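You operate a simulated robot arm through the tools that you are given. There is no shell and no other tool. Be economical: measure what you need, move in short steps, check, and stop when the job is done.

Carry out the task below with a simulated robot arm. There is one attempt and no reset: what you move stays moved.

JOB
Shut the fuse drawer. Take the green cap on the cream table and put it away on the steel table. Fetch the green stopper and set it on top of the brass nut. Take the green-capped jar and put it on the green mat. Open the grey table drawer, fetch the grey-capped jar and stand it in the inside of the grey table drawer, then shut the drawer. Take the teal tin and leave it on the white filter plate on the furnace bench. Take the clear tub and leave it on the tiled bench. The order is free. Set down upright: green-capped jar, grey-capped jar, teal tin.
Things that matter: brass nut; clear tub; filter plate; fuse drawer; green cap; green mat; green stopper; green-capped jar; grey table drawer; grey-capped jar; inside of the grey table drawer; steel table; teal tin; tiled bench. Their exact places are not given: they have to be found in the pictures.

It is judged by the outcome, as a careful person would: the job done as asked, and still so three seconds after it is handed in. It fails if anything else is knocked over, pushed out of place, dropped, spilled or broken. Lids that push on must go on centred and level and be pressed home; caps that screw on are set level and turned clockwise until they are tight.

ROBOT AND FRAMES
A 7-joint arm with a vacuum gripper on a trunk, on a base that drives. Base frame: it is fixed to the floor where the robot stands at the start and does not move with it; the origin is under the middle of the robot, x ahead of it, y to its left, z up. Units: mm, degrees, N and s.
Its first joint turns from -149.0 to 149.0 degrees. Places, roughly: brass nut (5x6x4 cm) [-100, -3700, 800]; clear tub [-3000, -6000, 750]; filter plate (12x12x2 cm) [-1100, -6400, 800]; fuse drawer [800, -100, 600]; green cap (9x9x5 cm) [-1700, -1500, 800]; green mat (16x16 cm) [60, -1860, 800]; green stopper (4x4x4 cm) [-300, -3400, 800]; green-capped jar [-250, -3500, 750]; grey table drawer [-3700, -6700, 600]; grey-capped jar [-250, -3500, 750]; inside of the grey table drawer [-3700, -6700, 600]; steel table [-7200, -600, 900]; teal tin [-1000, -6000, 750]; tiled bench [-1600, -7500, 800]. Payload 1.06 kg.
Tool frame: the origin (TCP) lies in the middle of the cups' lips, and z points out of the cups. The gripper has 1 cup of 24 mm across, covering 24 by 24 mm (tool x, y); the bellows give 8 mm. With the vacuum on, a cup seals on a smooth face that it is pressed against (1 to 4 N); it does not hold porous or soft things. The pull reaches 23 N.
Orientation is told as [roll, pitch, yaw] about the base's x, y, z axes, in that order, counted from this pose: with the cups facing straight down, the tool's x points along the base's -x, its y along +y and its z along -z.

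CONTROLS
- The arm moves only by the tool apply_moves. Its argument "moves" is a list of rows, each an object of numbers (a shift or turn left out is 0, a gripper value left out holds the last): "valve": the vacuum: 1 switches it on, 0 off; "tx", "ty", "tz": the shift along the base's x, y, z in mm; "ax", "ay", "az": the turn, a rotation vector about the base's x, y, z in degrees. In form: [{"valve": .., "tx": .., "ty": .., "tz": .., "ax": .., "ay": .., "az": ..}, ...]. A call has 1 to 10 rows; each row is the pose to reach, as a shift and turn from the pose commanded when the call began. A row lasts 0.2 s, in which the tool goes at most 50 mm and 8.6 degrees; a call with a longer step from one row to the next is refused whole, and so is a gripper value outside its range. A pose out of reach is approached as far as the arm can. The call stops where the force on the tool passes 40 N (or 10 N more than at its start, if that is more) or the arm is blocked; 0.2 s more then pass. The pull builds up within a second once a cup has sealed. Time passes only in rows, and 0.2 s behind the last, so rows that repeat a pose give it time. The reply holds the time, the measured pose of the TCP, the force on the tool along the base axes and the pull of the vacuum, in the units named above and with some noise, with the torque about the TCP (base axes, N m) and any sound that the robot's microphone picked up.
- Cameras (640 x 400 px; columns grow to the right, rows downward): "scene" is now at [32.8, 140.4, 1412.7]; the picture's right is [-0.36, -0.93, 0.00], its down [-0.64, 0.25, -0.73] and it looks along [0.68, -0.26, -0.68] (base axes); focal length 248 px, centre (320, 200). "wrist" rides on the gripper at [78, 19, -96] in the tool frame; the picture's right is [-0.24, 0.97, 0.00], its down [-0.71, -0.17, -0.69] and it looks along [-0.67, -0.16, 0.73] (tool axes); focal length 243 px, centre (320, 200).
- camera(camera): a new picture of that camera. It takes no simulated time.
- move_column(by): slides the trunk up (or, below 0, down) by that many mm; the arm and the scene camera ride with it, the base frame stays. It gives what a move gives, with no picture.
- steer(legs): drives the robot by 1 to 6 legs, each [ahead, turn to the left] in mm and degrees, along the robot's own axes; the way and the turn of a leg run together, so that a leg with both is an arc; at most 1500 mm and 180 degrees a leg. The arm and the cameras ride along, it lands a little off, and it stops where it bumps. It gives what a move gives.
- head_to(pan, tilt): turns the head with the scene camera to pan (to the left, within 155 degrees either way) and tilt (down, from -29 to 69), counted from straight ahead of the robot. It gives what a move gives.
- measure_at(camera, pixels): for up to 12 pixels [column, row] of the newest picture of that camera ("zoom" is the newest enlarged one), the place [x, y, z] in the base frame of the surface seen there, good to about 2 mm. It takes no simulated time.
- enlarge(camera, box): a new picture of the part [left, top, right, bottom] of that camera's present view, enlarged. It takes no simulated time.
- sign_off(): hands the job in; it is judged then, once.

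Go step by step. Measure first, check grasps and placings, and put right what went wrong. The budget is 145 turns and 188 pictures, counting those below and the enlarged ones. Unless the task says otherwise, let go and move clear before handing in.

The tools are called after "Emit:" as name(argument=value, ...) on one line, values as JSON. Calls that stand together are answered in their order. apply_moves: Moves the arm, as the interface text tells. Its arguments: {"type":"object","properties":{"moves":{"type":"array"}},"required":["moves"]} The other tools are called the same way: move_column (by) slides the trunk up or down; steer (legs) drives the base; head_to (pan, tilt) turns the head that bears the scene camera; camera (camera) takes a picture; measure_at (camera, pixels) gives the place of the surface under pixels of a picture; enlarge (camera, box) takes an enlarged picture of a part of a camera's view; sign_off () hands the job in.

At the start:

```text
clock: 0.0
eef_pos: [627.5, -259.4, 857.3]
orientation: [0.0, 0.0, 0.0]
wrist_force: [0.6, 1.1, 0.2]
torque: [-0.01, 0.03, -0.03]
pull: 0.1
trunk travel left (down, up): [-475.0, 235.0]
robot x, y, heading: [0.6, -3.8, 0.2]
head pan, tilt: [-21.1, 43.1]
```

scene: 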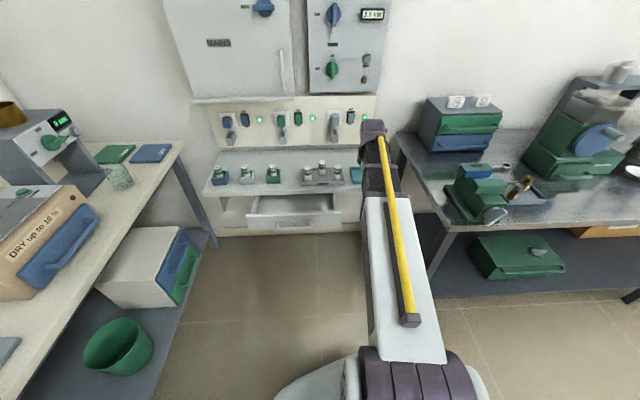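
wrist: 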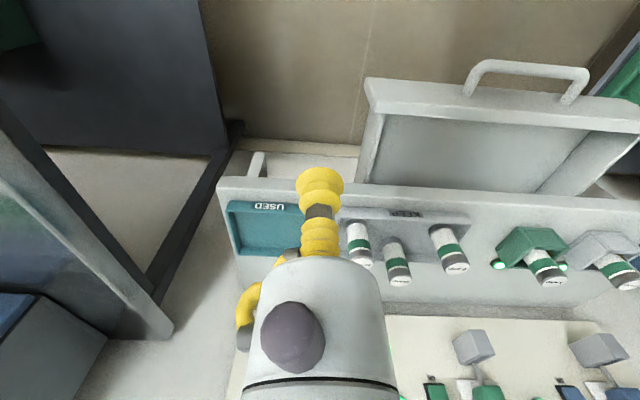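

The fuse drawer stands open under the shelf (scene about (292,212)). I measure its front and handle.

Emit:
measure_at(camera="wrist", pixels=[[525, 68], [470, 90], [580, 90], [500, 105], [380, 100], [635, 118], [440, 150], [300, 195], [450, 215], [600, 225]])

Emit:
enlarge(camera="scene", box=[180, 80, 400, 240])

```text
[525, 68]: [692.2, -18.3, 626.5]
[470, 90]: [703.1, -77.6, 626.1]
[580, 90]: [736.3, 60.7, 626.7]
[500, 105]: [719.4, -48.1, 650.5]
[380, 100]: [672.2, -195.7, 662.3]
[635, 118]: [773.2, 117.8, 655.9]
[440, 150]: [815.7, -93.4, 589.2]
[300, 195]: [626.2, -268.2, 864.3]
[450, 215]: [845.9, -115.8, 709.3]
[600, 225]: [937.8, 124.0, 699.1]
```

```text
2.50 times, centred on (290, 160) of scene
```

zoom: 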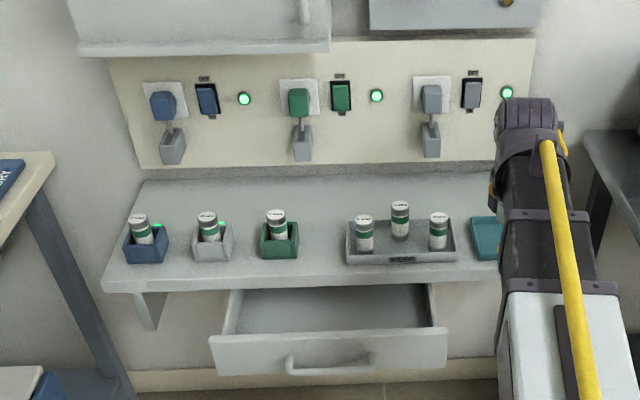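

The drawer front runs at about 18° to the base y axis, with its top edge near z 660. Before backing up I look behind the robot.

Emit:
head_to(pan=150, tilt=25)

Emit:
camera(camera="scene")

Emit:
head_to(pan=-130, tilt=25)

Emit:
camera(camera="scene")

Emit:
head_to(pan=-60, tilt=25)

Emit:
camera(camera="scene")

```text
clock: 2.6
eef_pos: [627.6, -260.2, 855.6]
orientation: [0.0, 0.0, 0.0]
wrist_force: [-0.8, 0.3, 0.3]
torque: [0.01, 0.0, 0.0]
pull: 0.1
trunk travel left (down, up): [-475.0, 235.0]
robot x, y, heading: [-1.3, -3.4, -0.0]
head pan, tilt: [150.0, 25.0]
```

```text
184 pictures are left
```

scene: 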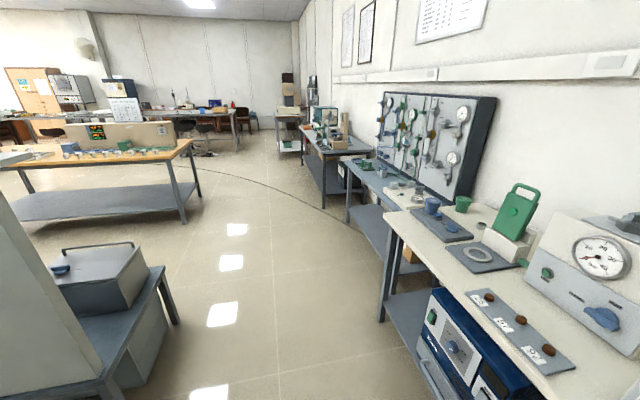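

```text
clock: 6.5
eef_pos: [627.3, -258.6, 856.6]
orientation: [0.1, 0.0, 0.1]
wrist_force: [0.3, 0.0, -1.3]
torque: [-0.02, 0.01, 0.01]
pull: 0.1
trunk travel left (down, up): [-475.0, 235.0]
robot x, y, heading: [0.3, 1.9, 0.1]
head pan, tilt: [-130.0, 25.0]
```

```text
183 pictures are left
```

scene: 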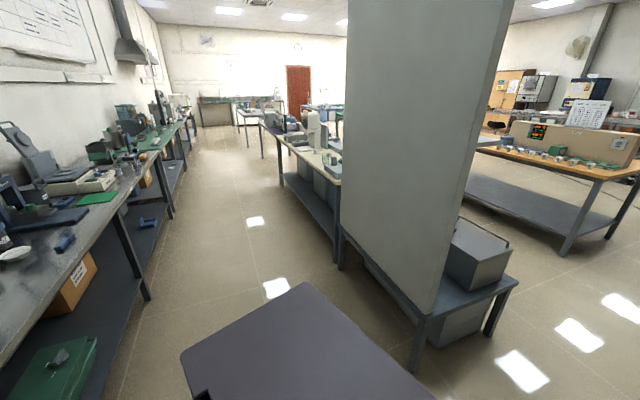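

```text
clock: 7.9
eef_pos: [626.6, -259.4, 856.8]
orientation: [0.1, 0.1, -0.1]
wrist_force: [0.4, 0.1, -0.7]
torque: [0.01, -0.02, -0.03]
pull: 0.1
trunk travel left (down, up): [-475.0, 235.0]
robot x, y, heading: [-2.8, 1.4, -0.1]
head pan, tilt: [-60.0, 25.0]
```

```text
182 pictures are left
```

scene: 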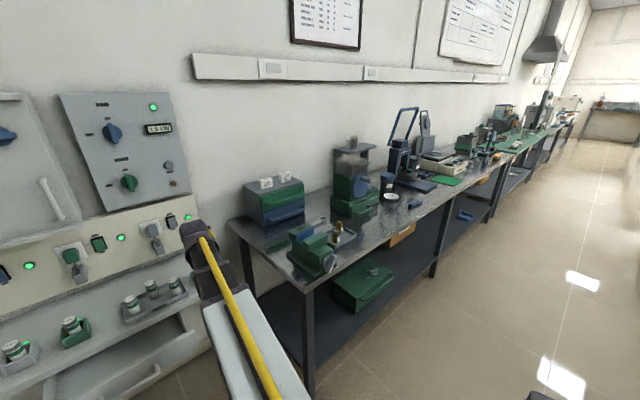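

The partition table sits behind the robot, so I check the clearances by measuring.

Emit:
head_to(pan=-155, tilt=45)

Emit:
camera(camera="scene")

```text
clock: 9.6
eef_pos: [626.2, -259.4, 856.4]
orientation: [0.0, -0.1, 0.0]
wrist_force: [-0.8, 0.5, -0.1]
torque: [0.0, -0.01, 0.01]
pull: 0.0
trunk travel left (down, up): [-475.0, 235.0]
robot x, y, heading: [0.2, -0.6, -0.1]
head pan, tilt: [-154.7, 45.0]
```

```text
181 pictures are left
```

scene: 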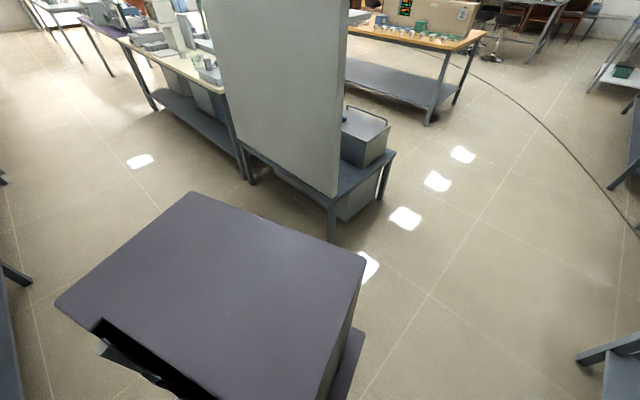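

Emit:
measure_at(camera="scene", pixels=[[333, 240], [393, 153], [245, 178], [190, 193], [57, 300], [366, 260], [425, 123], [155, 108], [600, 355], [342, 380], [612, 187], [232, 90]])

```text
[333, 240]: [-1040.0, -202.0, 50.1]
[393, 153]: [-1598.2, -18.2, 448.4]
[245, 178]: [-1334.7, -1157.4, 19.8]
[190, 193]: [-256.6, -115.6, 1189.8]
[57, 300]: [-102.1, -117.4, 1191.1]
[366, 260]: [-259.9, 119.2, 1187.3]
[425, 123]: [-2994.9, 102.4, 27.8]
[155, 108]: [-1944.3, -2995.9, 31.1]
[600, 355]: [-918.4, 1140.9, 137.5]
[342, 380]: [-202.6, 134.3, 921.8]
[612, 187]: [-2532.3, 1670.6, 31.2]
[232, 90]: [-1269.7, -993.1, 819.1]
```

There is about 700 mm clear behind the robot. I back up 250 mm and look at the drawer front squarely.

Emit:
steer(legs=[[-250, 0]])

Emit:
head_to(pan=-5, tilt=40)

Emit:
camera(camera="scene")

Emit:
enlarge(camera="scene", box=[220, 120, 420, 245])

```text
clock: 11.4
eef_pos: [374.7, -257.4, 857.3]
orientation: [0.0, 0.0, 0.3]
wrist_force: [-1.1, 0.2, -0.2]
torque: [0.04, -0.01, -0.04]
pull: 0.0
trunk travel left (down, up): [-475.0, 235.0]
robot x, y, heading: [-249.1, 0.0, 0.1]
head pan, tilt: [-154.7, 45.0]
```

```text
clock: 13.7
eef_pos: [375.3, -257.3, 855.9]
orientation: [0.0, 0.0, 0.2]
wrist_force: [0.2, 0.4, 1.0]
torque: [0.02, 0.0, 0.0]
pull: 0.1
trunk travel left (down, up): [-475.0, 235.0]
robot x, y, heading: [-252.3, 2.0, 0.3]
head pan, tilt: [-5.0, 40.0]
```

```text
180 pictures are left
```

scene: 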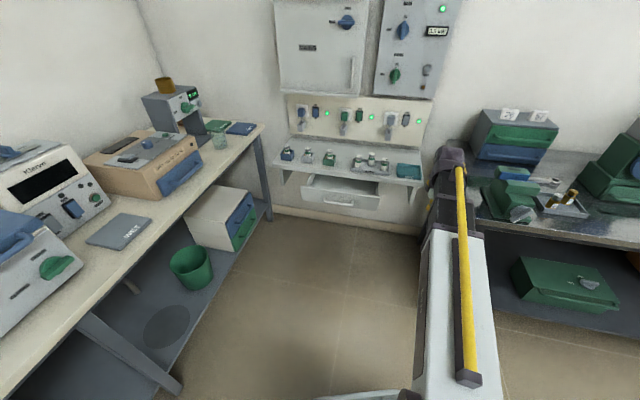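

```text
3.20 times, centred on (320, 182) of scene
```

zoom: 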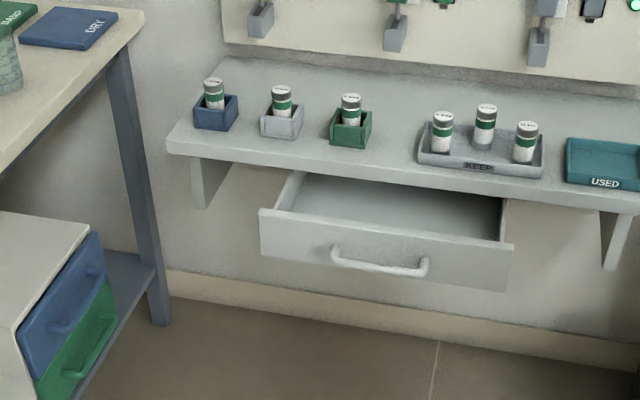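

Emit:
measure_at(camera="zoom", pixels=[[262, 215], [262, 252], [508, 250], [504, 285], [380, 240], [380, 280], [380, 266], [335, 250], [424, 265], [280, 165], [510, 195], [300, 240]])

```text
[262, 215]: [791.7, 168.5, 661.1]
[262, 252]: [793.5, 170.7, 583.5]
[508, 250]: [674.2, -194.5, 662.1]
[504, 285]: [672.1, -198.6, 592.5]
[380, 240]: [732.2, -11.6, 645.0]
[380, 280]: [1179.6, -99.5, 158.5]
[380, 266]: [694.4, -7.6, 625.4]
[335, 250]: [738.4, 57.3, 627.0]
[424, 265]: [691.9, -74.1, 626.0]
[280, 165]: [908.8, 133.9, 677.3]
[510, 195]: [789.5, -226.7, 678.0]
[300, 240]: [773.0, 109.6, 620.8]
```

The front plane is at s=701 mm along the push direction (0.951,-0.308), spanning z 585 to 661. I turn the tool horizontal, pointing along that direction.

Emit:
apply_moves(moves=[{"tx": 20, "ty": 16, "ax": -2.6, "ay": -8.08}, {"tx": 40, "ty": 32, "ax": -5.2, "ay": -16.16}, {"tx": 60, "ty": 48, "ax": -7.8, "ay": -24.24}, {"tx": 80, "ty": 64, "ax": -10.4, "ay": -32.3}, {"tx": 100, "ty": 80, "ax": -13, "ay": -40.4}, {"tx": 120, "ty": 96, "ax": -15.6, "ay": -48.5}, {"tx": 140, "ty": 112, "ax": -18.2, "ay": -56.6}, {"tx": 160, "ty": 128, "ax": -20.8, "ay": -64.6}, {"tx": 180, "ty": 144, "ax": -23.4, "ay": -72.7}, {"tx": 200, "ty": 160, "ax": -26, "ay": -80.8}])

```text
clock: 15.9
eef_pos: [574.2, -100.0, 846.5]
orientation: [-50.1, -77.1, 32.3]
wrist_force: [0.0, -0.3, 1.4]
torque: [0.02, 0.11, 0.01]
pull: 0.0
trunk travel left (down, up): [-475.0, 235.0]
robot x, y, heading: [-251.6, -2.3, 0.1]
head pan, tilt: [-5.0, 40.0]
```

The tool is nearly horizontal. I finish the turn and lower it to z 622 in front of the drawer.

Emit:
apply_moves(moves=[{"tx": 10, "ty": 2, "tz": -40, "ax": -1.57, "ay": -4.9}, {"tx": 20, "ty": 4, "tz": -80, "ax": -1.57, "ay": -4.9}, {"tx": 30, "ty": 6, "tz": -120, "ax": -1.57, "ay": -4.9}, {"tx": 40, "ty": 8, "tz": -160, "ax": -1.57, "ay": -4.9}, {"tx": 50, "ty": 10, "tz": -200, "ax": -1.57, "ay": -4.9}, {"tx": 60, "ty": 10, "tz": -234, "ax": -1.57, "ay": -4.9}, {"tx": 60, "ty": 10, "tz": -234, "ax": -1.57, "ay": -4.9}])

Emit:
camera(camera="wrist")

Emit:
camera(camera="scene")

```text
clock: 17.5
eef_pos: [636.6, -87.5, 621.2]
orientation: [-90.2, -72.0, 72.3]
wrist_force: [-0.6, 0.6, 0.1]
torque: [-0.01, 0.04, -0.04]
pull: 0.1
trunk travel left (down, up): [-475.0, 235.0]
robot x, y, heading: [-251.0, -2.9, -0.0]
head pan, tilt: [-5.0, 40.0]
```

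```text
178 pictures are left
```

wrist: 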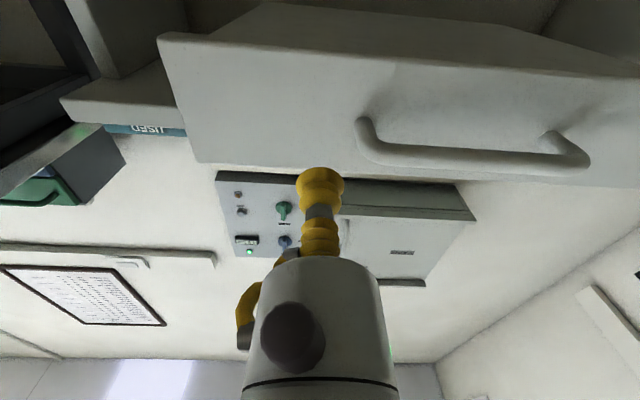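

```text
177 pictures are left
```

scene: 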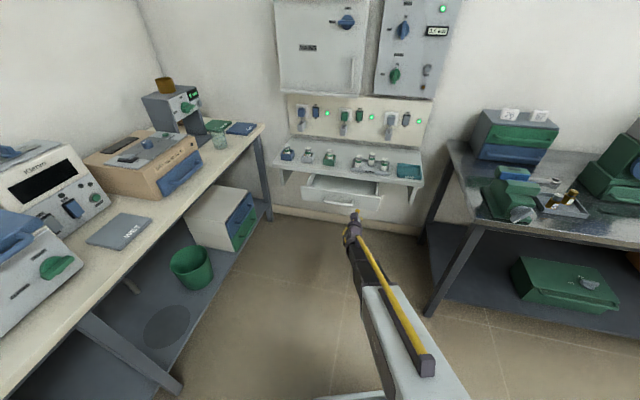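

The cup is aligned to the right of the handle. I push along the drawer's normal.

Emit:
apply_moves(moves=[{"tx": 28.5, "ty": -9.2}, {"tx": 52, "ty": -17}, {"tx": 66.6, "ty": -21.6}, {"tx": 81, "ty": -26}, {"tx": 95, "ty": -30.8}, {"tx": 109, "ty": -35.4}, {"tx": 124, "ty": -40}, {"tx": 138, "ty": -44.7}, {"tx": 152, "ty": -49.3}, {"tx": 166, "ty": -54}])

Emit:
enlarge(camera="scene", box=[260, 130, 460, 255])

```text
clock: 19.7
eef_pos: [802.5, -142.7, 621.8]
orientation: [-90.1, -72.0, 72.2]
wrist_force: [-0.5, -0.4, -0.5]
torque: [-0.01, 0.01, 0.0]
pull: 0.1
trunk travel left (down, up): [-475.0, 235.0]
robot x, y, heading: [-250.3, 1.3, -0.0]
head pan, tilt: [-5.0, 40.0]
```

```text
3.20 times, centred on (360, 192) of scene
```

zoom: 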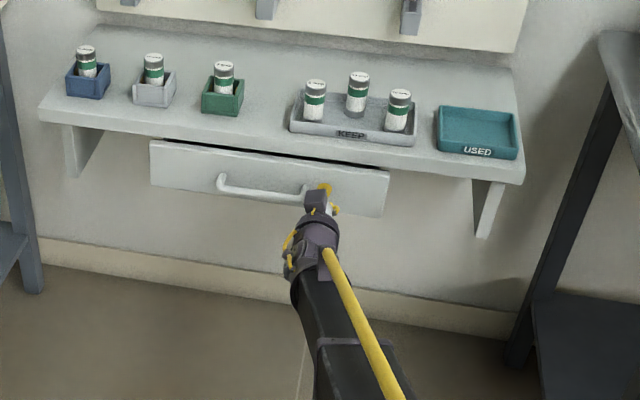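

The drawer is moving with hardly any force. I keep pushing in small steps until the force rises.

Emit:
apply_moves(moves=[{"tx": 9.5, "ty": -3.1}, {"tx": 19, "ty": -6.2}, {"tx": 28.5, "ty": -9.2}, {"tx": 38, "ty": -12.3}, {"tx": 47.5, "ty": -15.4}, {"tx": 52, "ty": -17}, {"tx": 57, "ty": -18.5}, {"tx": 57, "ty": -18.5}])

Emit:
enlarge(camera="scene", box=[260, 130, 460, 255])

```text
clock: 20.6
eef_pos: [824.9, -148.6, 621.9]
orientation: [-89.6, -72.0, 71.8]
wrist_force: [-12.4, 1.8, 2.4]
torque: [0.04, 0.08, 0.07]
pull: 0.1
trunk travel left (down, up): [-475.0, 235.0]
robot x, y, heading: [-254.1, 0.4, 0.2]
head pan, tilt: [-5.0, 40.0]
stopped in row 4: the force on the tool passed its limit at 51 N (the readings are from after the stop); the commanded pose is now the measured one
```

```text
3.20 times, centred on (360, 192) of scene
```

zoom: 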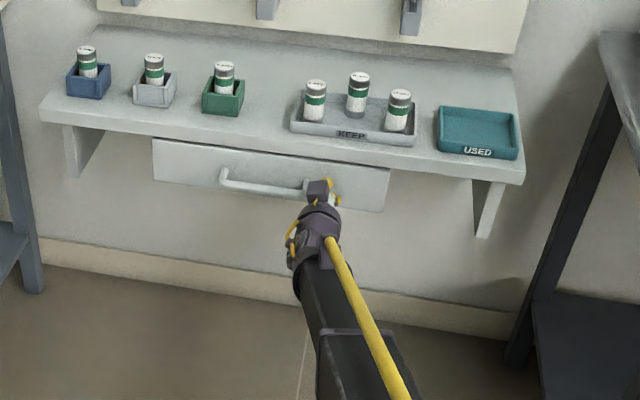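

Force spiked at s≈830, which suggests the drawer is shut. I measure the front to confirm.

Emit:
measure_at(camera="zoom", pixels=[[175, 160], [370, 195], [180, 110], [200, 132], [450, 172]])

Emit:
apply_moves(moves=[{"tx": -19, "ty": 6.2}, {"tx": -48, "ty": 16}, {"tx": -95, "ty": 31}, {"tx": -142, "ty": 46}, {"tx": -180, "ty": 60}])

Emit:
camera(camera="wrist")

Emit:
enlarge(camera="scene", box=[260, 130, 460, 255])

```text
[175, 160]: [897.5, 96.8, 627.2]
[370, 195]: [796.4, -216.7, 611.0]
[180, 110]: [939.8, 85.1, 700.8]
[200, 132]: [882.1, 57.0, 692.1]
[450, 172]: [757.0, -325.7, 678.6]
```

```text
clock: 21.8
eef_pos: [645.9, -90.9, 622.2]
orientation: [-89.3, -72.0, 71.7]
wrist_force: [-0.2, -0.5, -0.2]
torque: [0.0, 0.0, 0.0]
pull: 0.1
trunk travel left (down, up): [-475.0, 235.0]
robot x, y, heading: [-253.2, 0.1, 0.2]
head pan, tilt: [-5.0, 40.0]
```

```text
174 pictures are left
```

wrist: 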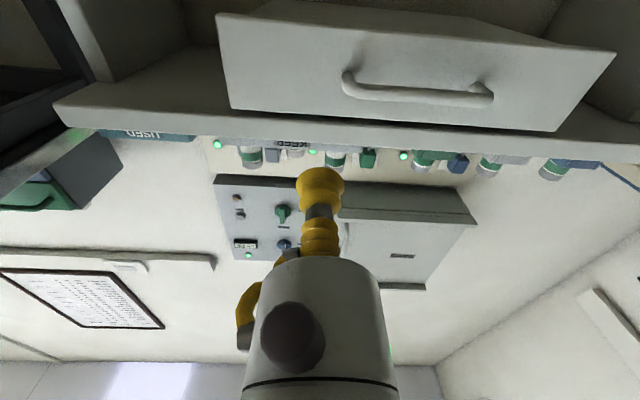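

```text
3.20 times, centred on (360, 192) of scene
```

zoom: 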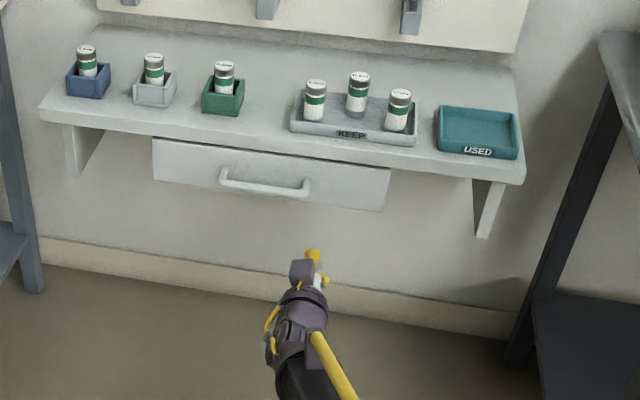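

The drawer front is flush with the shelf edge (s=824 against 822), so it is shut. I turn the tool back down and raise it for driving.

Emit:
apply_moves(moves=[{"tx": -24, "ty": 9, "tz": 35, "ax": 2.6, "ay": 8.08}, {"tx": -48, "ty": 18, "tz": 70, "ax": 5.2, "ay": 16.16}, {"tx": -72, "ty": 27, "tz": 105, "ax": 7.8, "ay": 24.24}, {"tx": -96, "ty": 36, "tz": 140, "ax": 10.4, "ay": 32.3}, {"tx": -120, "ty": 45, "tz": 175, "ax": 13, "ay": 40.4}, {"tx": -144, "ty": 54, "tz": 210, "ax": 15.6, "ay": 48.5}, {"tx": -168, "ty": 63, "tz": 245, "ax": 18.2, "ay": 56.6}, {"tx": -192, "ty": 72, "tz": 280, "ax": 20.8, "ay": 64.6}, {"tx": -216, "ty": 81, "tz": 315, "ax": 23.4, "ay": 72.7}, {"tx": -240, "ty": 90, "tz": 350, "ax": 26, "ay": 80.8}])

Emit:
apply_moves(moves=[{"tx": -10, "tz": 30, "ax": 1.57, "ay": 4.9}, {"tx": -10, "tz": 60, "ax": 1.57, "ay": 4.9}, {"tx": -10, "tz": 60, "ax": 1.57, "ay": 4.9}])

Emit:
head_to(pan=-105, tilt=25)

Emit:
camera(camera="scene")

```text
clock: 24.0
eef_pos: [406.6, 0.4, 971.6]
orientation: [-1.4, -4.6, 0.3]
wrist_force: [-0.2, -0.2, -0.1]
torque: [0.02, -0.05, 0.03]
pull: 0.0
trunk travel left (down, up): [-475.0, 235.0]
robot x, y, heading: [-254.9, 0.2, 0.1]
head pan, tilt: [-5.0, 40.0]
```

```text
clock: 24.8
eef_pos: [395.4, -0.4, 1031.1]
orientation: [0.0, 0.2, 0.1]
wrist_force: [0.1, 0.1, 0.0]
torque: [0.03, 0.01, 0.0]
pull: 0.0
trunk travel left (down, up): [-475.0, 235.0]
robot x, y, heading: [-253.6, -2.7, 0.2]
head pan, tilt: [-5.0, 40.0]
```

```text
clock: 26.6
eef_pos: [396.6, -1.0, 1030.0]
orientation: [0.1, 0.3, 0.2]
wrist_force: [0.6, -0.8, 0.4]
torque: [0.04, -0.01, -0.01]
pull: 0.0
trunk travel left (down, up): [-475.0, 235.0]
robot x, y, heading: [-252.0, -2.0, 0.1]
head pan, tilt: [-105.0, 25.0]
```

```text
172 pictures are left
```

scene: 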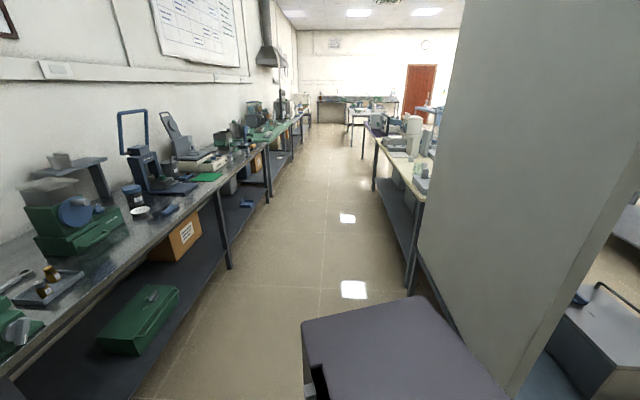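

The aisle runs away along roughly -y, with the green mat at about (207,177). I measure the aisle's edges.

Emit:
measure_at(camera="scene", pixels=[[207, 177], [216, 190], [228, 266], [375, 188], [408, 290], [404, 175], [262, 152], [310, 122], [270, 200], [350, 130], [363, 140], [427, 192]])

```text
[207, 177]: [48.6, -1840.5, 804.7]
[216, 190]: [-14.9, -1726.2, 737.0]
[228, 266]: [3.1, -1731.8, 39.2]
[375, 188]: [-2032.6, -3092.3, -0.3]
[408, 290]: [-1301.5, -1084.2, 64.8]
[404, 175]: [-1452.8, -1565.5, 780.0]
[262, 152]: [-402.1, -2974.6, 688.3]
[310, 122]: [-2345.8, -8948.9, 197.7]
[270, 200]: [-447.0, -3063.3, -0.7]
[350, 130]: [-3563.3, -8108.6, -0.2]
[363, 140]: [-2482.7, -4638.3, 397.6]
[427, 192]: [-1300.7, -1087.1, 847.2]
```

The aisle is about 1450 mm wide and heads roughly -109°. I drive down it to stand opposite the jars and the stopper.

Emit:
steer(legs=[[0, -102.3], [1500, 0], [1500, 0], [300, -7]])

Emit:
head_to(pan=70, tilt=40)

Emit:
camera(camera="scene")

```text
clock: 46.9
eef_pos: [-1175.7, -3831.9, 1031.5]
orientation: [0.1, 0.3, -109.3]
wrist_force: [-0.8, -0.8, 0.0]
torque: [-0.01, 0.03, 0.04]
pull: 0.2
trunk travel left (down, up): [-475.0, 235.0]
robot x, y, heading: [-960.8, -3222.8, -109.1]
head pan, tilt: [-105.0, 25.0]
```

```text
clock: 49.6
eef_pos: [-1175.8, -3831.6, 1029.0]
orientation: [0.2, 0.3, -109.5]
wrist_force: [0.5, 0.1, 0.2]
torque: [0.01, 0.0, -0.02]
pull: 0.1
trunk travel left (down, up): [-475.0, 235.0]
robot x, y, heading: [-960.8, -3223.1, -109.4]
head pan, tilt: [70.0, 40.0]
```

```text
171 pictures are left
```

scene: 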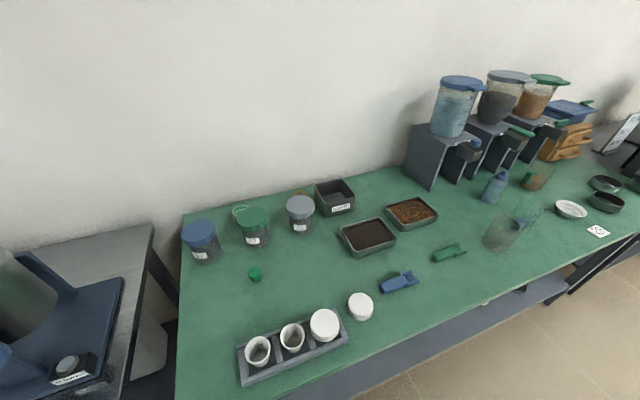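

The green stopper is at (255,274), with the green-capped jar at (252,225) and the grey-capped jar at (300,212). I zoom in to look for the brass nut.

Emit:
enlarge(camera="scene", box=[170, 170, 370, 295])

Emit:
enlarge(camera="scene", box=[340, 160, 640, 300])

```text
3.20 times, centred on (270, 232) of scene
```

zoom: 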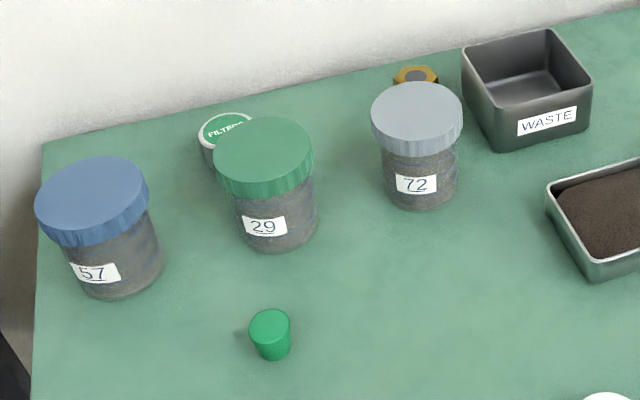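

```text
2.13 times, centred on (490, 230) of scene
```

zoom: 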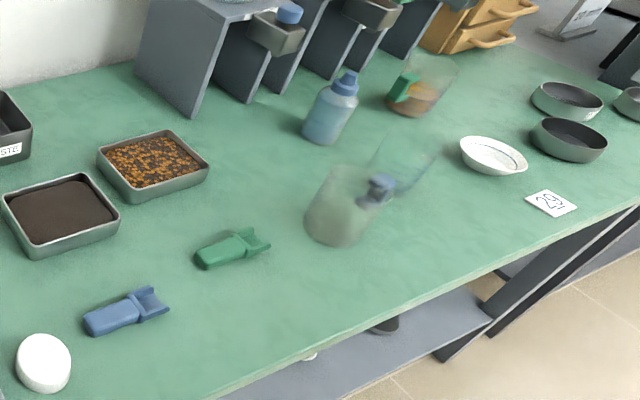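

The brass nut sits behind the grey-capped jar, at zoom (415,75). I measure the positions from the zoomed view.

Emit:
enlarge(camera="scene", box=[170, 170, 370, 295])

Emit:
measure_at(camera="zoom", pixels=[[270, 322], [252, 320], [290, 322], [265, 145], [217, 150], [312, 150], [416, 105], [374, 108], [460, 110], [416, 75], [400, 72], [430, 72]])

Emit:
measure_at(camera="zoom", pixels=[[265, 122], [265, 182], [415, 86], [416, 128], [280, 240], [425, 200], [330, 300], [270, 312], [270, 335], [412, 70]])

```text
3.20 times, centred on (270, 232) of scene
```

zoom: 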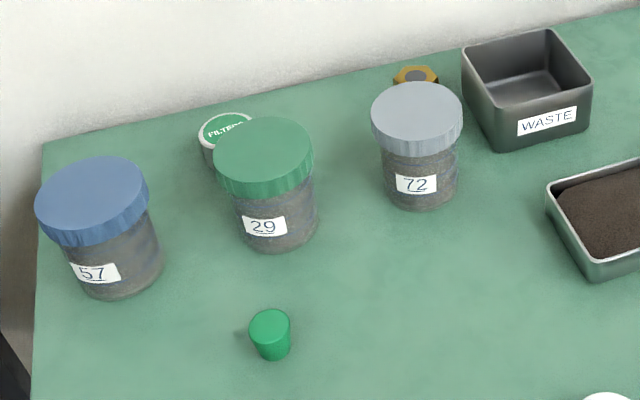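

```text
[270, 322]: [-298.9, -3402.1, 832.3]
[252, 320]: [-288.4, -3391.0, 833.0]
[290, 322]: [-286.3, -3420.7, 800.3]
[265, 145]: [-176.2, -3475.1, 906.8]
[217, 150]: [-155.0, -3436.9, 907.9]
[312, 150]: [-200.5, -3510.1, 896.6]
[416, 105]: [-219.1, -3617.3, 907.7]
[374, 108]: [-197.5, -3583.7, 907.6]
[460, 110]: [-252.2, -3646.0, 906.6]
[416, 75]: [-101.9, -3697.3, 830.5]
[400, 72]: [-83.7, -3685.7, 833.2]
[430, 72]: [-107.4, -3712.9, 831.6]
```

```text
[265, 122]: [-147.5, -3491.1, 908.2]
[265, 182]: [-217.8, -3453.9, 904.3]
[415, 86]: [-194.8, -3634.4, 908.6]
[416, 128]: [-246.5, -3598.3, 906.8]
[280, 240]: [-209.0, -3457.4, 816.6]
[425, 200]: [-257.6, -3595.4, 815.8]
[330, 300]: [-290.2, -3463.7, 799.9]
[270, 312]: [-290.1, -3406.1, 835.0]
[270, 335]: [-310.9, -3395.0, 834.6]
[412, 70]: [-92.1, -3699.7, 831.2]
```

The table is at z 800. The jar lids are centred near (-180,-3473) and (-222,-3616) at z 908, and the stopper's top is at (-299,-3402,834). The nut, near (-97,-3699), is slightly out of reach, so I check the base footprint before moving closer.

Emit:
head_to(pan=70, tilt=69)

Emit:
camera(camera="scene")

```text
clock: 50.5
eef_pos: [-1176.9, -3832.2, 1031.1]
orientation: [0.1, 0.2, -109.4]
wrist_force: [-0.3, -0.4, -0.3]
torque: [0.02, -0.02, -0.03]
pull: 0.0
trunk travel left (down, up): [-475.0, 235.0]
robot x, y, heading: [-958.5, -3223.0, -109.2]
head pan, tilt: [70.0, 68.8]
```

```text
167 pictures are left
```

scene: 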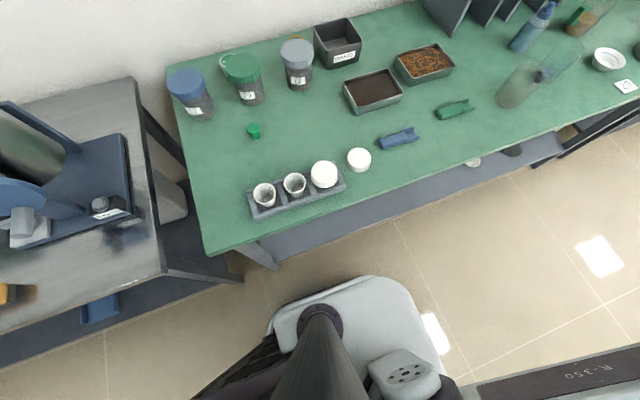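

Emit:
measure_at(camera="scene", pixels=[[270, 325], [375, 277], [405, 290], [447, 360], [430, 330], [205, 255], [360, 210], [520, 148], [220, 262], [320, 282]])

```text
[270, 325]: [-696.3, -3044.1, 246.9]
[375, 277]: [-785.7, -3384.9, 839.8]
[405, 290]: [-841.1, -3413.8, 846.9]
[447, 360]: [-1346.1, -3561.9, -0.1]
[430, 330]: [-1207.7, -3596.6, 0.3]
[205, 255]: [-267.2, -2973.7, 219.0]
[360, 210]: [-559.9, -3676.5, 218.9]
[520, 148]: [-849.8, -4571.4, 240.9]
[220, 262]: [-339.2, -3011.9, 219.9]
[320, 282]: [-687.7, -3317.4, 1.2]
```

The base's left side is at most about 280 mm from the axis, and the bench edge is 430 mm away. I shift about 110 mm closer and 300 mm ahead.

Emit:
steer(legs=[[0, 20], [320, 0], [0, -20]])

Emit:
head_to(pan=90, tilt=45)

Emit:
camera(camera="scene")

Emit:
enlarge(camera="scene", box=[220, 100, 420, 225])

```text
clock: 54.8
eef_pos: [-1172.6, -4153.8, 1031.4]
orientation: [0.0, 0.2, -109.4]
wrist_force: [0.0, -0.3, 0.1]
torque: [-0.02, 0.0, -0.01]
pull: 0.1
trunk travel left (down, up): [-475.0, 235.0]
robot x, y, heading: [-953.8, -3544.2, -109.4]
head pan, tilt: [70.0, 68.8]
```

```text
clock: 55.7
eef_pos: [-1172.0, -4155.0, 1030.9]
orientation: [0.0, 0.2, -109.4]
wrist_force: [-0.3, 0.1, 0.1]
torque: [-0.03, -0.01, -0.03]
pull: 0.1
trunk travel left (down, up): [-475.0, 235.0]
robot x, y, heading: [-958.4, -3547.4, -109.5]
head pan, tilt: [90.0, 45.0]
```

```text
166 pictures are left
```

scene: 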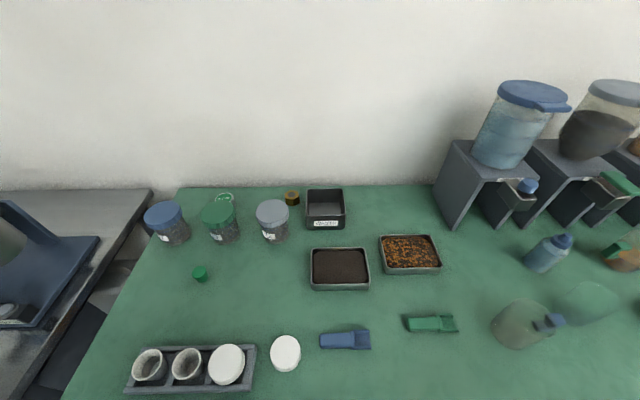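

```text
3.20 times, centred on (320, 162) of scene
```

zoom: 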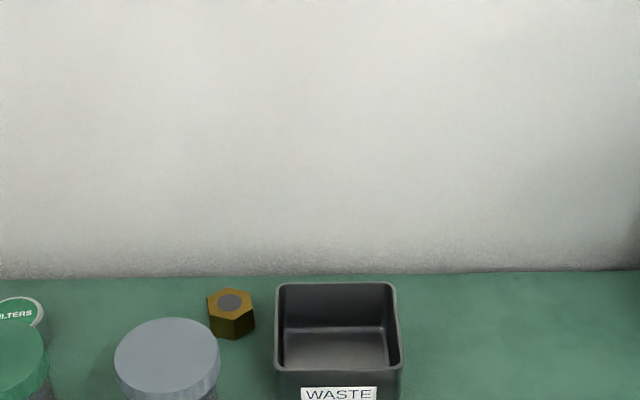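

The nut is now fully visible at zoom (230,302).

Emit:
measure_at(camera="zoom", pixels=[[230, 301], [211, 296], [252, 306], [218, 312], [244, 292], [230, 330]])

Emit:
enlarge(camera="scene", box=[140, 180, 300, 280])

Emit:
measure_at(camera="zoom", pixels=[[241, 360], [215, 360], [265, 360], [241, 348], [241, 372], [241, 385], [315, 135], [525, 110], [599, 70], [600, 62], [600, 80]])

```text
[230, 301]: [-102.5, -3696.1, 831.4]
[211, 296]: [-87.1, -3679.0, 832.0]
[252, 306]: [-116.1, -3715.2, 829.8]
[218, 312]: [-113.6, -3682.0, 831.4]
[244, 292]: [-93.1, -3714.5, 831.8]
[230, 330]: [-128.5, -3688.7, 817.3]
```

```text
4.00 times, centred on (220, 230) of scene
```

zoom: 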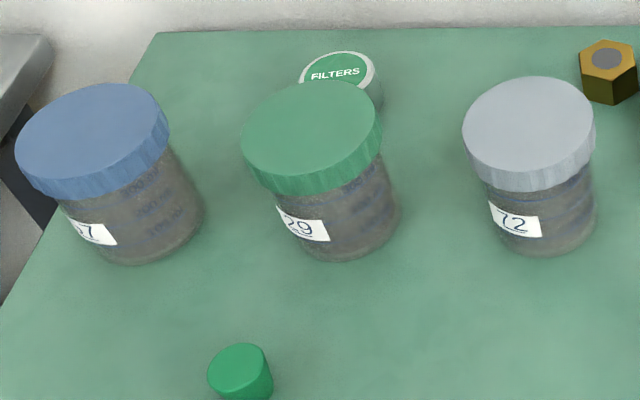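

```text
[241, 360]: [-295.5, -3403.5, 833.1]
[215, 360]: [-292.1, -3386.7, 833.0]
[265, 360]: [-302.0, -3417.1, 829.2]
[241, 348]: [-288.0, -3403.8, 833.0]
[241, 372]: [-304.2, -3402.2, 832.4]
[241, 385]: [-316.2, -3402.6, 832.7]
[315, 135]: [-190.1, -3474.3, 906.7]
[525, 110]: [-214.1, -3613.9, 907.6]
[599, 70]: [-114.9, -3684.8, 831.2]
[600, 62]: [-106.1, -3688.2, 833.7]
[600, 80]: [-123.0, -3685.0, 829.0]
```

The stopper's top centre is near (-302,-3401,833) and the nut's is near (-102,-3697,831). I check the hopper clearances before swinging the arm left.

Emit:
measure_at(camera="scene", pixels=[[530, 100], [500, 145], [445, 225], [520, 190], [620, 90], [555, 245], [630, 190]])

```text
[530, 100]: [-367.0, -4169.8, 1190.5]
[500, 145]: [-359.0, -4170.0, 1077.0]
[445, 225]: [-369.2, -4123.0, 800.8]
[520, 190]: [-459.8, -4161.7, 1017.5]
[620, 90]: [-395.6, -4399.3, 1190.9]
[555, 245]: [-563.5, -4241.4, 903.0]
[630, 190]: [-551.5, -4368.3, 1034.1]
```

The nearest hopper nozzle is about 790 mm from the axis and my sweep is at 645 mm. I swing the arm.

Emit:
apply_moves(moves=[{"tx": 46.2, "ty": -14.3, "az": 4.3}, {"tx": 93.3, "ty": -25.2, "az": 8.6}, {"tx": 141.2, "ty": -32.5, "az": 12.9}, {"tx": 189.4, "ty": -36.1, "az": 17.2}, {"tx": 237.8, "ty": -36.2, "az": 21.5}, {"tx": 286.1, "ty": -32.6, "az": 25.8}, {"tx": 334, "ty": -25.4, "az": 30.1}, {"tx": 381.1, "ty": -14.6, "az": 34.4}, {"tx": 427.4, "ty": -0.3, "az": 38.7}, {"tx": 472.4, "ty": 17.3, "az": 43}])

Emit:
apply_moves(moves=[{"tx": 43.6, "ty": 21.1, "az": 4.3}, {"tx": 85.5, "ty": 45.3, "az": 8.6}, {"tx": 125.5, "ty": 72.6, "az": 12.9}, {"tx": 163.3, "ty": 102.8, "az": 17.2}, {"tx": 198.7, "ty": 135.8, "az": 21.5}, {"tx": 231.5, "ty": 171.3, "az": 25.8}, {"tx": 261.6, "ty": 209.2, "az": 30.1}, {"tx": 288.8, "ty": 249.3, "az": 34.4}, {"tx": 312.9, "ty": 291.3, "az": 38.7}, {"tx": 333.8, "ty": 334.9, "az": 43}])

```text
clock: 57.9
eef_pos: [-700.0, -4137.4, 1031.5]
orientation: [0.1, 0.1, -66.4]
wrist_force: [0.0, -1.0, 0.2]
torque: [0.02, -0.01, -0.03]
pull: 0.0
trunk travel left (down, up): [-475.0, 235.0]
robot x, y, heading: [-957.6, -3545.0, -109.4]
head pan, tilt: [90.0, 45.0]
```

```text
clock: 60.1
eef_pos: [-367.1, -3800.7, 1030.7]
orientation: [0.1, 0.2, -23.4]
wrist_force: [0.2, -0.1, -0.5]
torque: [0.0, 0.0, -0.01]
pull: 0.1
trunk travel left (down, up): [-475.0, 235.0]
robot x, y, heading: [-955.5, -3545.4, -109.6]
head pan, tilt: [90.0, 45.0]
```

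Emit:
apply_moves(moves=[{"tx": 7, "ty": 44, "az": 3}, {"tx": 14, "ty": 89, "az": 6}, {"tx": 22, "ty": 133, "az": 9}, {"tx": 29, "ty": 178, "az": 12}, {"tx": 36, "ty": 222, "az": 15}, {"tx": 43, "ty": 266, "az": 18}, {"tx": 50, "ty": 311, "az": 21}, {"tx": 58, "ty": 355, "az": 23}, {"tx": 65, "ty": 399, "az": 23}, {"tx": 65, "ty": 399, "tz": -45, "az": 23}])

Emit:
camera(camera="wrist")

```text
clock: 62.3
eef_pos: [-301.5, -3404.1, 986.2]
orientation: [0.0, 0.2, -0.5]
wrist_force: [-0.1, 0.5, -0.7]
torque: [0.03, -0.02, -0.02]
pull: 0.0
trunk travel left (down, up): [-475.0, 235.0]
robot x, y, heading: [-952.1, -3543.1, -109.3]
head pan, tilt: [90.0, 45.0]
```

```text
163 pictures are left
```

wrist: 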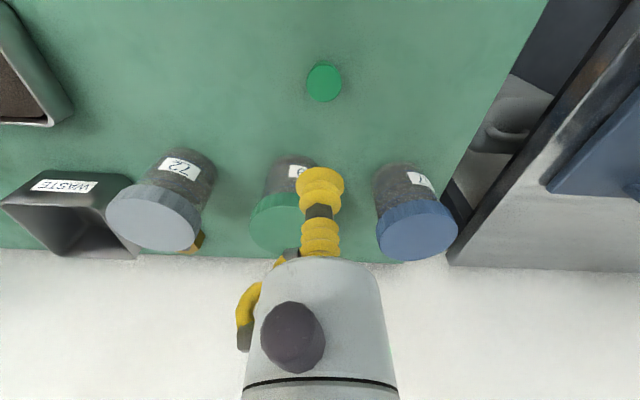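

The wrist view shows the stopper at (323,82), so I measure it directly.

Emit:
enlarge(camera="wrist", box=[283, 57, 363, 107])

Emit:
measure_at(camera="wrist", pixels=[[323, 85], [310, 85], [337, 85], [323, 73], [323, 95], [155, 222], [195, 245], [275, 225]])

```text
8.00 times, centred on (323, 82) of wrist
```

zoom: 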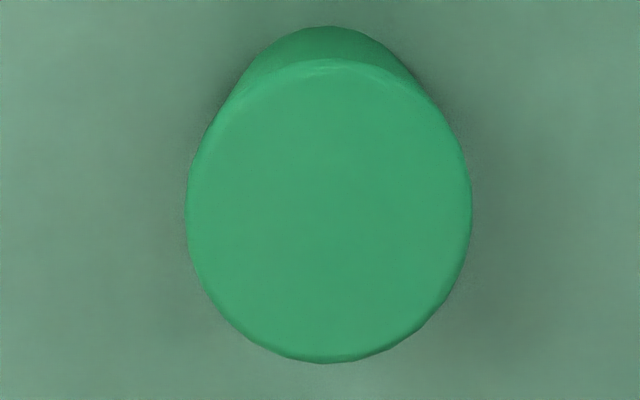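

```text
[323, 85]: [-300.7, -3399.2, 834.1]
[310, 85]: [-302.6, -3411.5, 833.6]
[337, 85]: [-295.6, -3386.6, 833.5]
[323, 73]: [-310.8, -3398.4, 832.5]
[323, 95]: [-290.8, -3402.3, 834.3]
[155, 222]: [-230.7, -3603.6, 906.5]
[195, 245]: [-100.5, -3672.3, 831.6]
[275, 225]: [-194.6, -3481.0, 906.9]
```

The top centre is about (-301,-3399,834). I descend with the vacuum on and press lightly.

Emit:
apply_moves(moves=[{"valve": 0, "ty": 3, "tz": -45}, {"ty": 3, "tz": -90}, {"ty": 3, "tz": -130}, {"valve": 1, "ty": 3, "tz": -145}, {"ty": 3, "tz": -151}, {"ty": 3, "tz": -153}, {"ty": 3, "tz": -155}, {"ty": 3, "tz": -155}, {"ty": 3, "tz": -155}, {"ty": 3, "tz": -155}])

```text
clock: 64.5
eef_pos: [-301.5, -3400.2, 831.3]
orientation: [0.1, 0.2, -0.4]
wrist_force: [1.9, -0.1, 11.1]
torque: [-0.01, -0.1, 0.01]
pull: 22.6
trunk travel left (down, up): [-475.0, 235.0]
robot x, y, heading: [-957.8, -3545.6, -109.2]
head pan, tilt: [90.0, 45.0]
```

It has sealed at 22.6 N. I check the wall position behind the nut and then lift.

Emit:
apply_moves(moves=[{"tz": 20}, {"tz": 65}, {"tz": 110}, {"tz": 154}])

Emit:
camera(camera="wrist")

Emit:
measure_at(camera="scene", pixels=[[292, 150], [292, 186], [340, 100], [345, 183]])

```text
clock: 65.5
eef_pos: [-303.5, -3400.6, 986.6]
orientation: [0.1, 0.2, -0.4]
wrist_force: [0.0, 0.3, -0.7]
torque: [0.04, -0.04, 0.0]
pull: 23.5
trunk travel left (down, up): [-475.0, 235.0]
robot x, y, heading: [-956.5, -3544.6, -109.4]
head pan, tilt: [90.0, 45.0]
```

```text
161 pictures are left
```

wrist: 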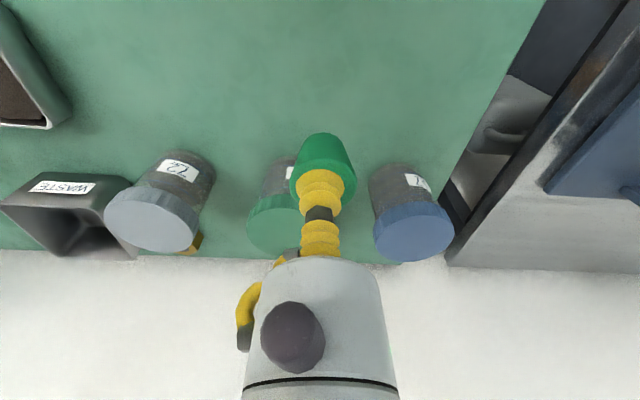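

```text
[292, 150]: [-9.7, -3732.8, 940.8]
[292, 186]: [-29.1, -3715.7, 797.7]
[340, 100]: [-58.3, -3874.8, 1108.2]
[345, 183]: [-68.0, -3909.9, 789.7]
```

The stopper is held. The wall is 99 mm behind the nut, which leaves room for the gripper. I carry the stopper over the nut.

Emit:
apply_moves(moves=[{"tx": 25, "ty": -37}, {"tx": 50, "ty": -74}, {"tx": 75, "ty": -111}, {"tx": 100, "ty": -148}, {"tx": 125, "ty": -185}, {"tx": 150, "ty": -222}, {"tx": 175, "ty": -259}, {"tx": 200, "ty": -296}, {"tx": 200, "ty": -296}, {"tx": 200, "ty": -296, "tz": -40}])

Emit:
camera(camera="wrist")

```text
clock: 67.7
eef_pos: [-101.1, -3696.3, 946.4]
orientation: [0.1, 0.2, -0.5]
wrist_force: [-0.3, -0.4, -0.3]
torque: [0.02, -0.01, 0.0]
pull: 23.4
trunk travel left (down, up): [-475.0, 235.0]
robot x, y, heading: [-954.2, -3537.8, -109.4]
head pan, tilt: [90.0, 45.0]
```

```text
160 pictures are left
```

wrist: 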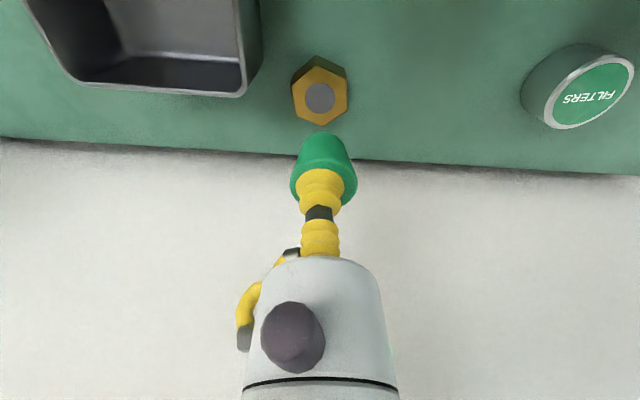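

I measure the nut's centre in the wrist view.

Emit:
measure_at(camera="wrist", pixels=[[320, 98], [297, 83], [344, 110], [297, 110], [344, 83], [320, 122], [319, 68]])

Emit:
enlarge(camera="wrist", box=[272, 60, 368, 120])

```text
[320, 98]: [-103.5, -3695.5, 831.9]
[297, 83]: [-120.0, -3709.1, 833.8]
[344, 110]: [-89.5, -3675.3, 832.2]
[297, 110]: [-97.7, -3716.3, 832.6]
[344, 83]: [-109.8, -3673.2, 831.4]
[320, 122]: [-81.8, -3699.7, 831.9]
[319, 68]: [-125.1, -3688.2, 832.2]
```

```text
6.67 times, centred on (320, 90) of wrist
```

zoom: 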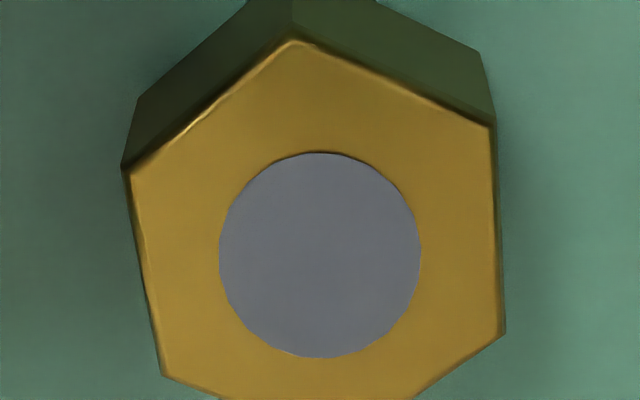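

The nut's centre is (-103.5,-3695.5,832), so I shift 2 mm and lower the stopper gently.

Emit:
apply_moves(moves=[{"tx": -2, "ty": 1, "tz": -40}, {"tx": -2, "ty": 1, "tz": -70}, {"tx": -2, "ty": 1, "tz": -76}, {"tx": -2, "ty": 1, "tz": -79}, {"tx": -2, "ty": 1, "tz": -80}, {"tx": -2, "ty": 1, "tz": -81}, {"tx": -2, "ty": 1, "tz": -81}])

```text
clock: 69.3
eef_pos: [-104.2, -3694.8, 865.1]
orientation: [0.0, 0.2, -0.5]
wrist_force: [1.3, 0.1, 2.5]
torque: [-0.02, -0.07, -0.02]
pull: 21.9
trunk travel left (down, up): [-475.0, 235.0]
robot x, y, heading: [-953.8, -3541.5, -109.6]
head pan, tilt: [90.0, 45.0]
```

Contact at 2.5 N. I release and rise.

Emit:
apply_moves(moves=[{"tz": -1}, {"valve": 0, "tz": -1}, {"tz": -1}, {"tz": -1}, {"tz": -1}, {"tz": 1}, {"tz": 5}, {"tz": 25}, {"tz": 70}, {"tz": 120}])

Emit:
camera(camera="wrist")

```text
clock: 71.5
eef_pos: [-103.6, -3696.0, 983.3]
orientation: [0.1, 0.1, -0.4]
wrist_force: [0.2, 0.3, -0.3]
torque: [0.04, 0.01, 0.04]
pull: 0.0
trunk travel left (down, up): [-475.0, 235.0]
robot x, y, heading: [-957.7, -3547.3, -109.2]
head pan, tilt: [90.0, 45.0]
```

```text
158 pictures are left
```

wrist: 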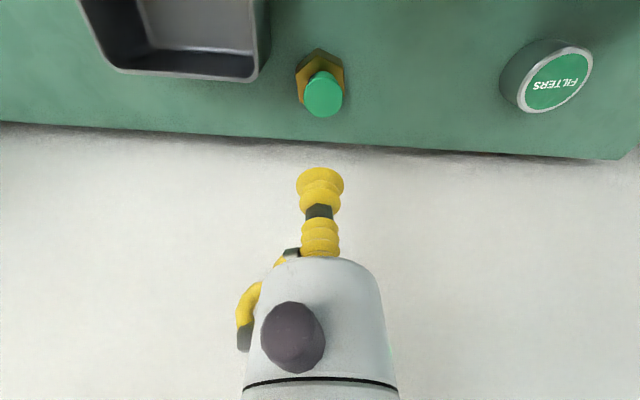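

The stopper stands on the nut. Next I take the green-capped jar, lid centre (-180,-3473,907), and move above it.

Emit:
apply_moves(moves=[{"tx": -15, "ty": 44}, {"tx": -30, "ty": 89}, {"tx": -45, "ty": 133}, {"tx": -60, "ty": 178}, {"tx": -76, "ty": 223}, {"tx": -76, "ty": 223}])

Emit:
camera(camera="wrist")

Emit:
measure_at(camera="wrist", pixels=[[320, 100], [290, 100], [350, 100], [320, 75], [320, 125]])

```text
clock: 72.9
eef_pos: [-180.4, -3471.7, 983.3]
orientation: [0.0, 0.2, -0.4]
wrist_force: [-0.2, -0.2, -0.7]
torque: [0.0, -0.02, 0.0]
pull: 0.0
trunk travel left (down, up): [-475.0, 235.0]
robot x, y, heading: [-957.2, -3545.4, -109.3]
head pan, tilt: [90.0, 45.0]
```

```text
157 pictures are left
```

wrist: 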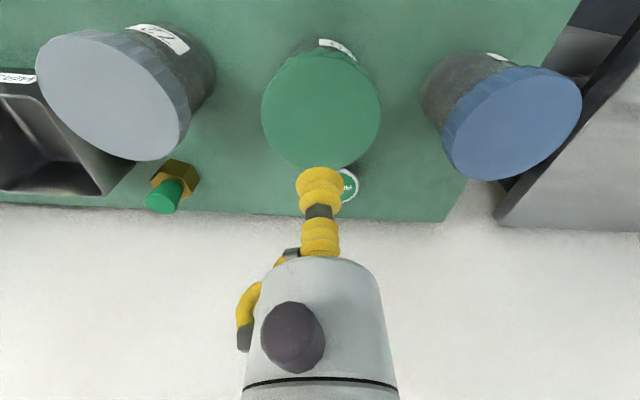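

```text
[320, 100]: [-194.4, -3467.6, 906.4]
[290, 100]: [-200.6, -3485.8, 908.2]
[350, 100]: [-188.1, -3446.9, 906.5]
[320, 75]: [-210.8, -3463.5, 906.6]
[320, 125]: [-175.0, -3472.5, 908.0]
```

The lid's centre is about (-182,-3471), so I descend and seal.

Emit:
apply_moves(moves=[{"tx": -2, "tz": -40}, {"valve": 1, "tx": -2, "tz": -65}, {"tx": -2, "tz": -73}, {"tx": -2, "tz": -76}, {"tx": -2, "tz": -78}, {"tx": -2, "tz": -78}, {"tx": -2, "tz": -78}, {"tx": -2, "tz": -78}, {"tx": -2, "tz": -78}])

```text
clock: 74.9
eef_pos: [-183.4, -3472.3, 905.3]
orientation: [0.0, 0.2, -0.4]
wrist_force: [-3.5, -0.7, 6.4]
torque: [0.01, -0.04, 0.03]
pull: 23.2
trunk travel left (down, up): [-475.0, 235.0]
robot x, y, heading: [-955.2, -3544.9, -109.4]
head pan, tilt: [90.0, 45.0]
```

It has sealed at 23 N. I lift the jar.

Emit:
apply_moves(moves=[{"tz": 15}, {"tz": 50}, {"tz": 95}, {"tz": 135}, {"tz": 170}, {"tz": 170}])

Emit:
camera(camera="wrist")

```text
clock: 76.3
eef_pos: [-180.0, -3472.8, 1077.0]
orientation: [0.0, 0.2, -0.4]
wrist_force: [0.4, -0.2, -3.1]
torque: [0.01, -0.01, -0.02]
pull: 23.4
trunk travel left (down, up): [-475.0, 235.0]
robot x, y, heading: [-956.1, -3543.1, -109.3]
head pan, tilt: [90.0, 45.0]
```

```text
156 pictures are left
```

wrist: 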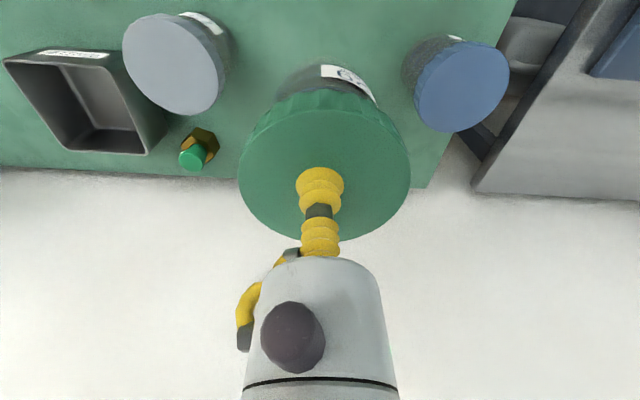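

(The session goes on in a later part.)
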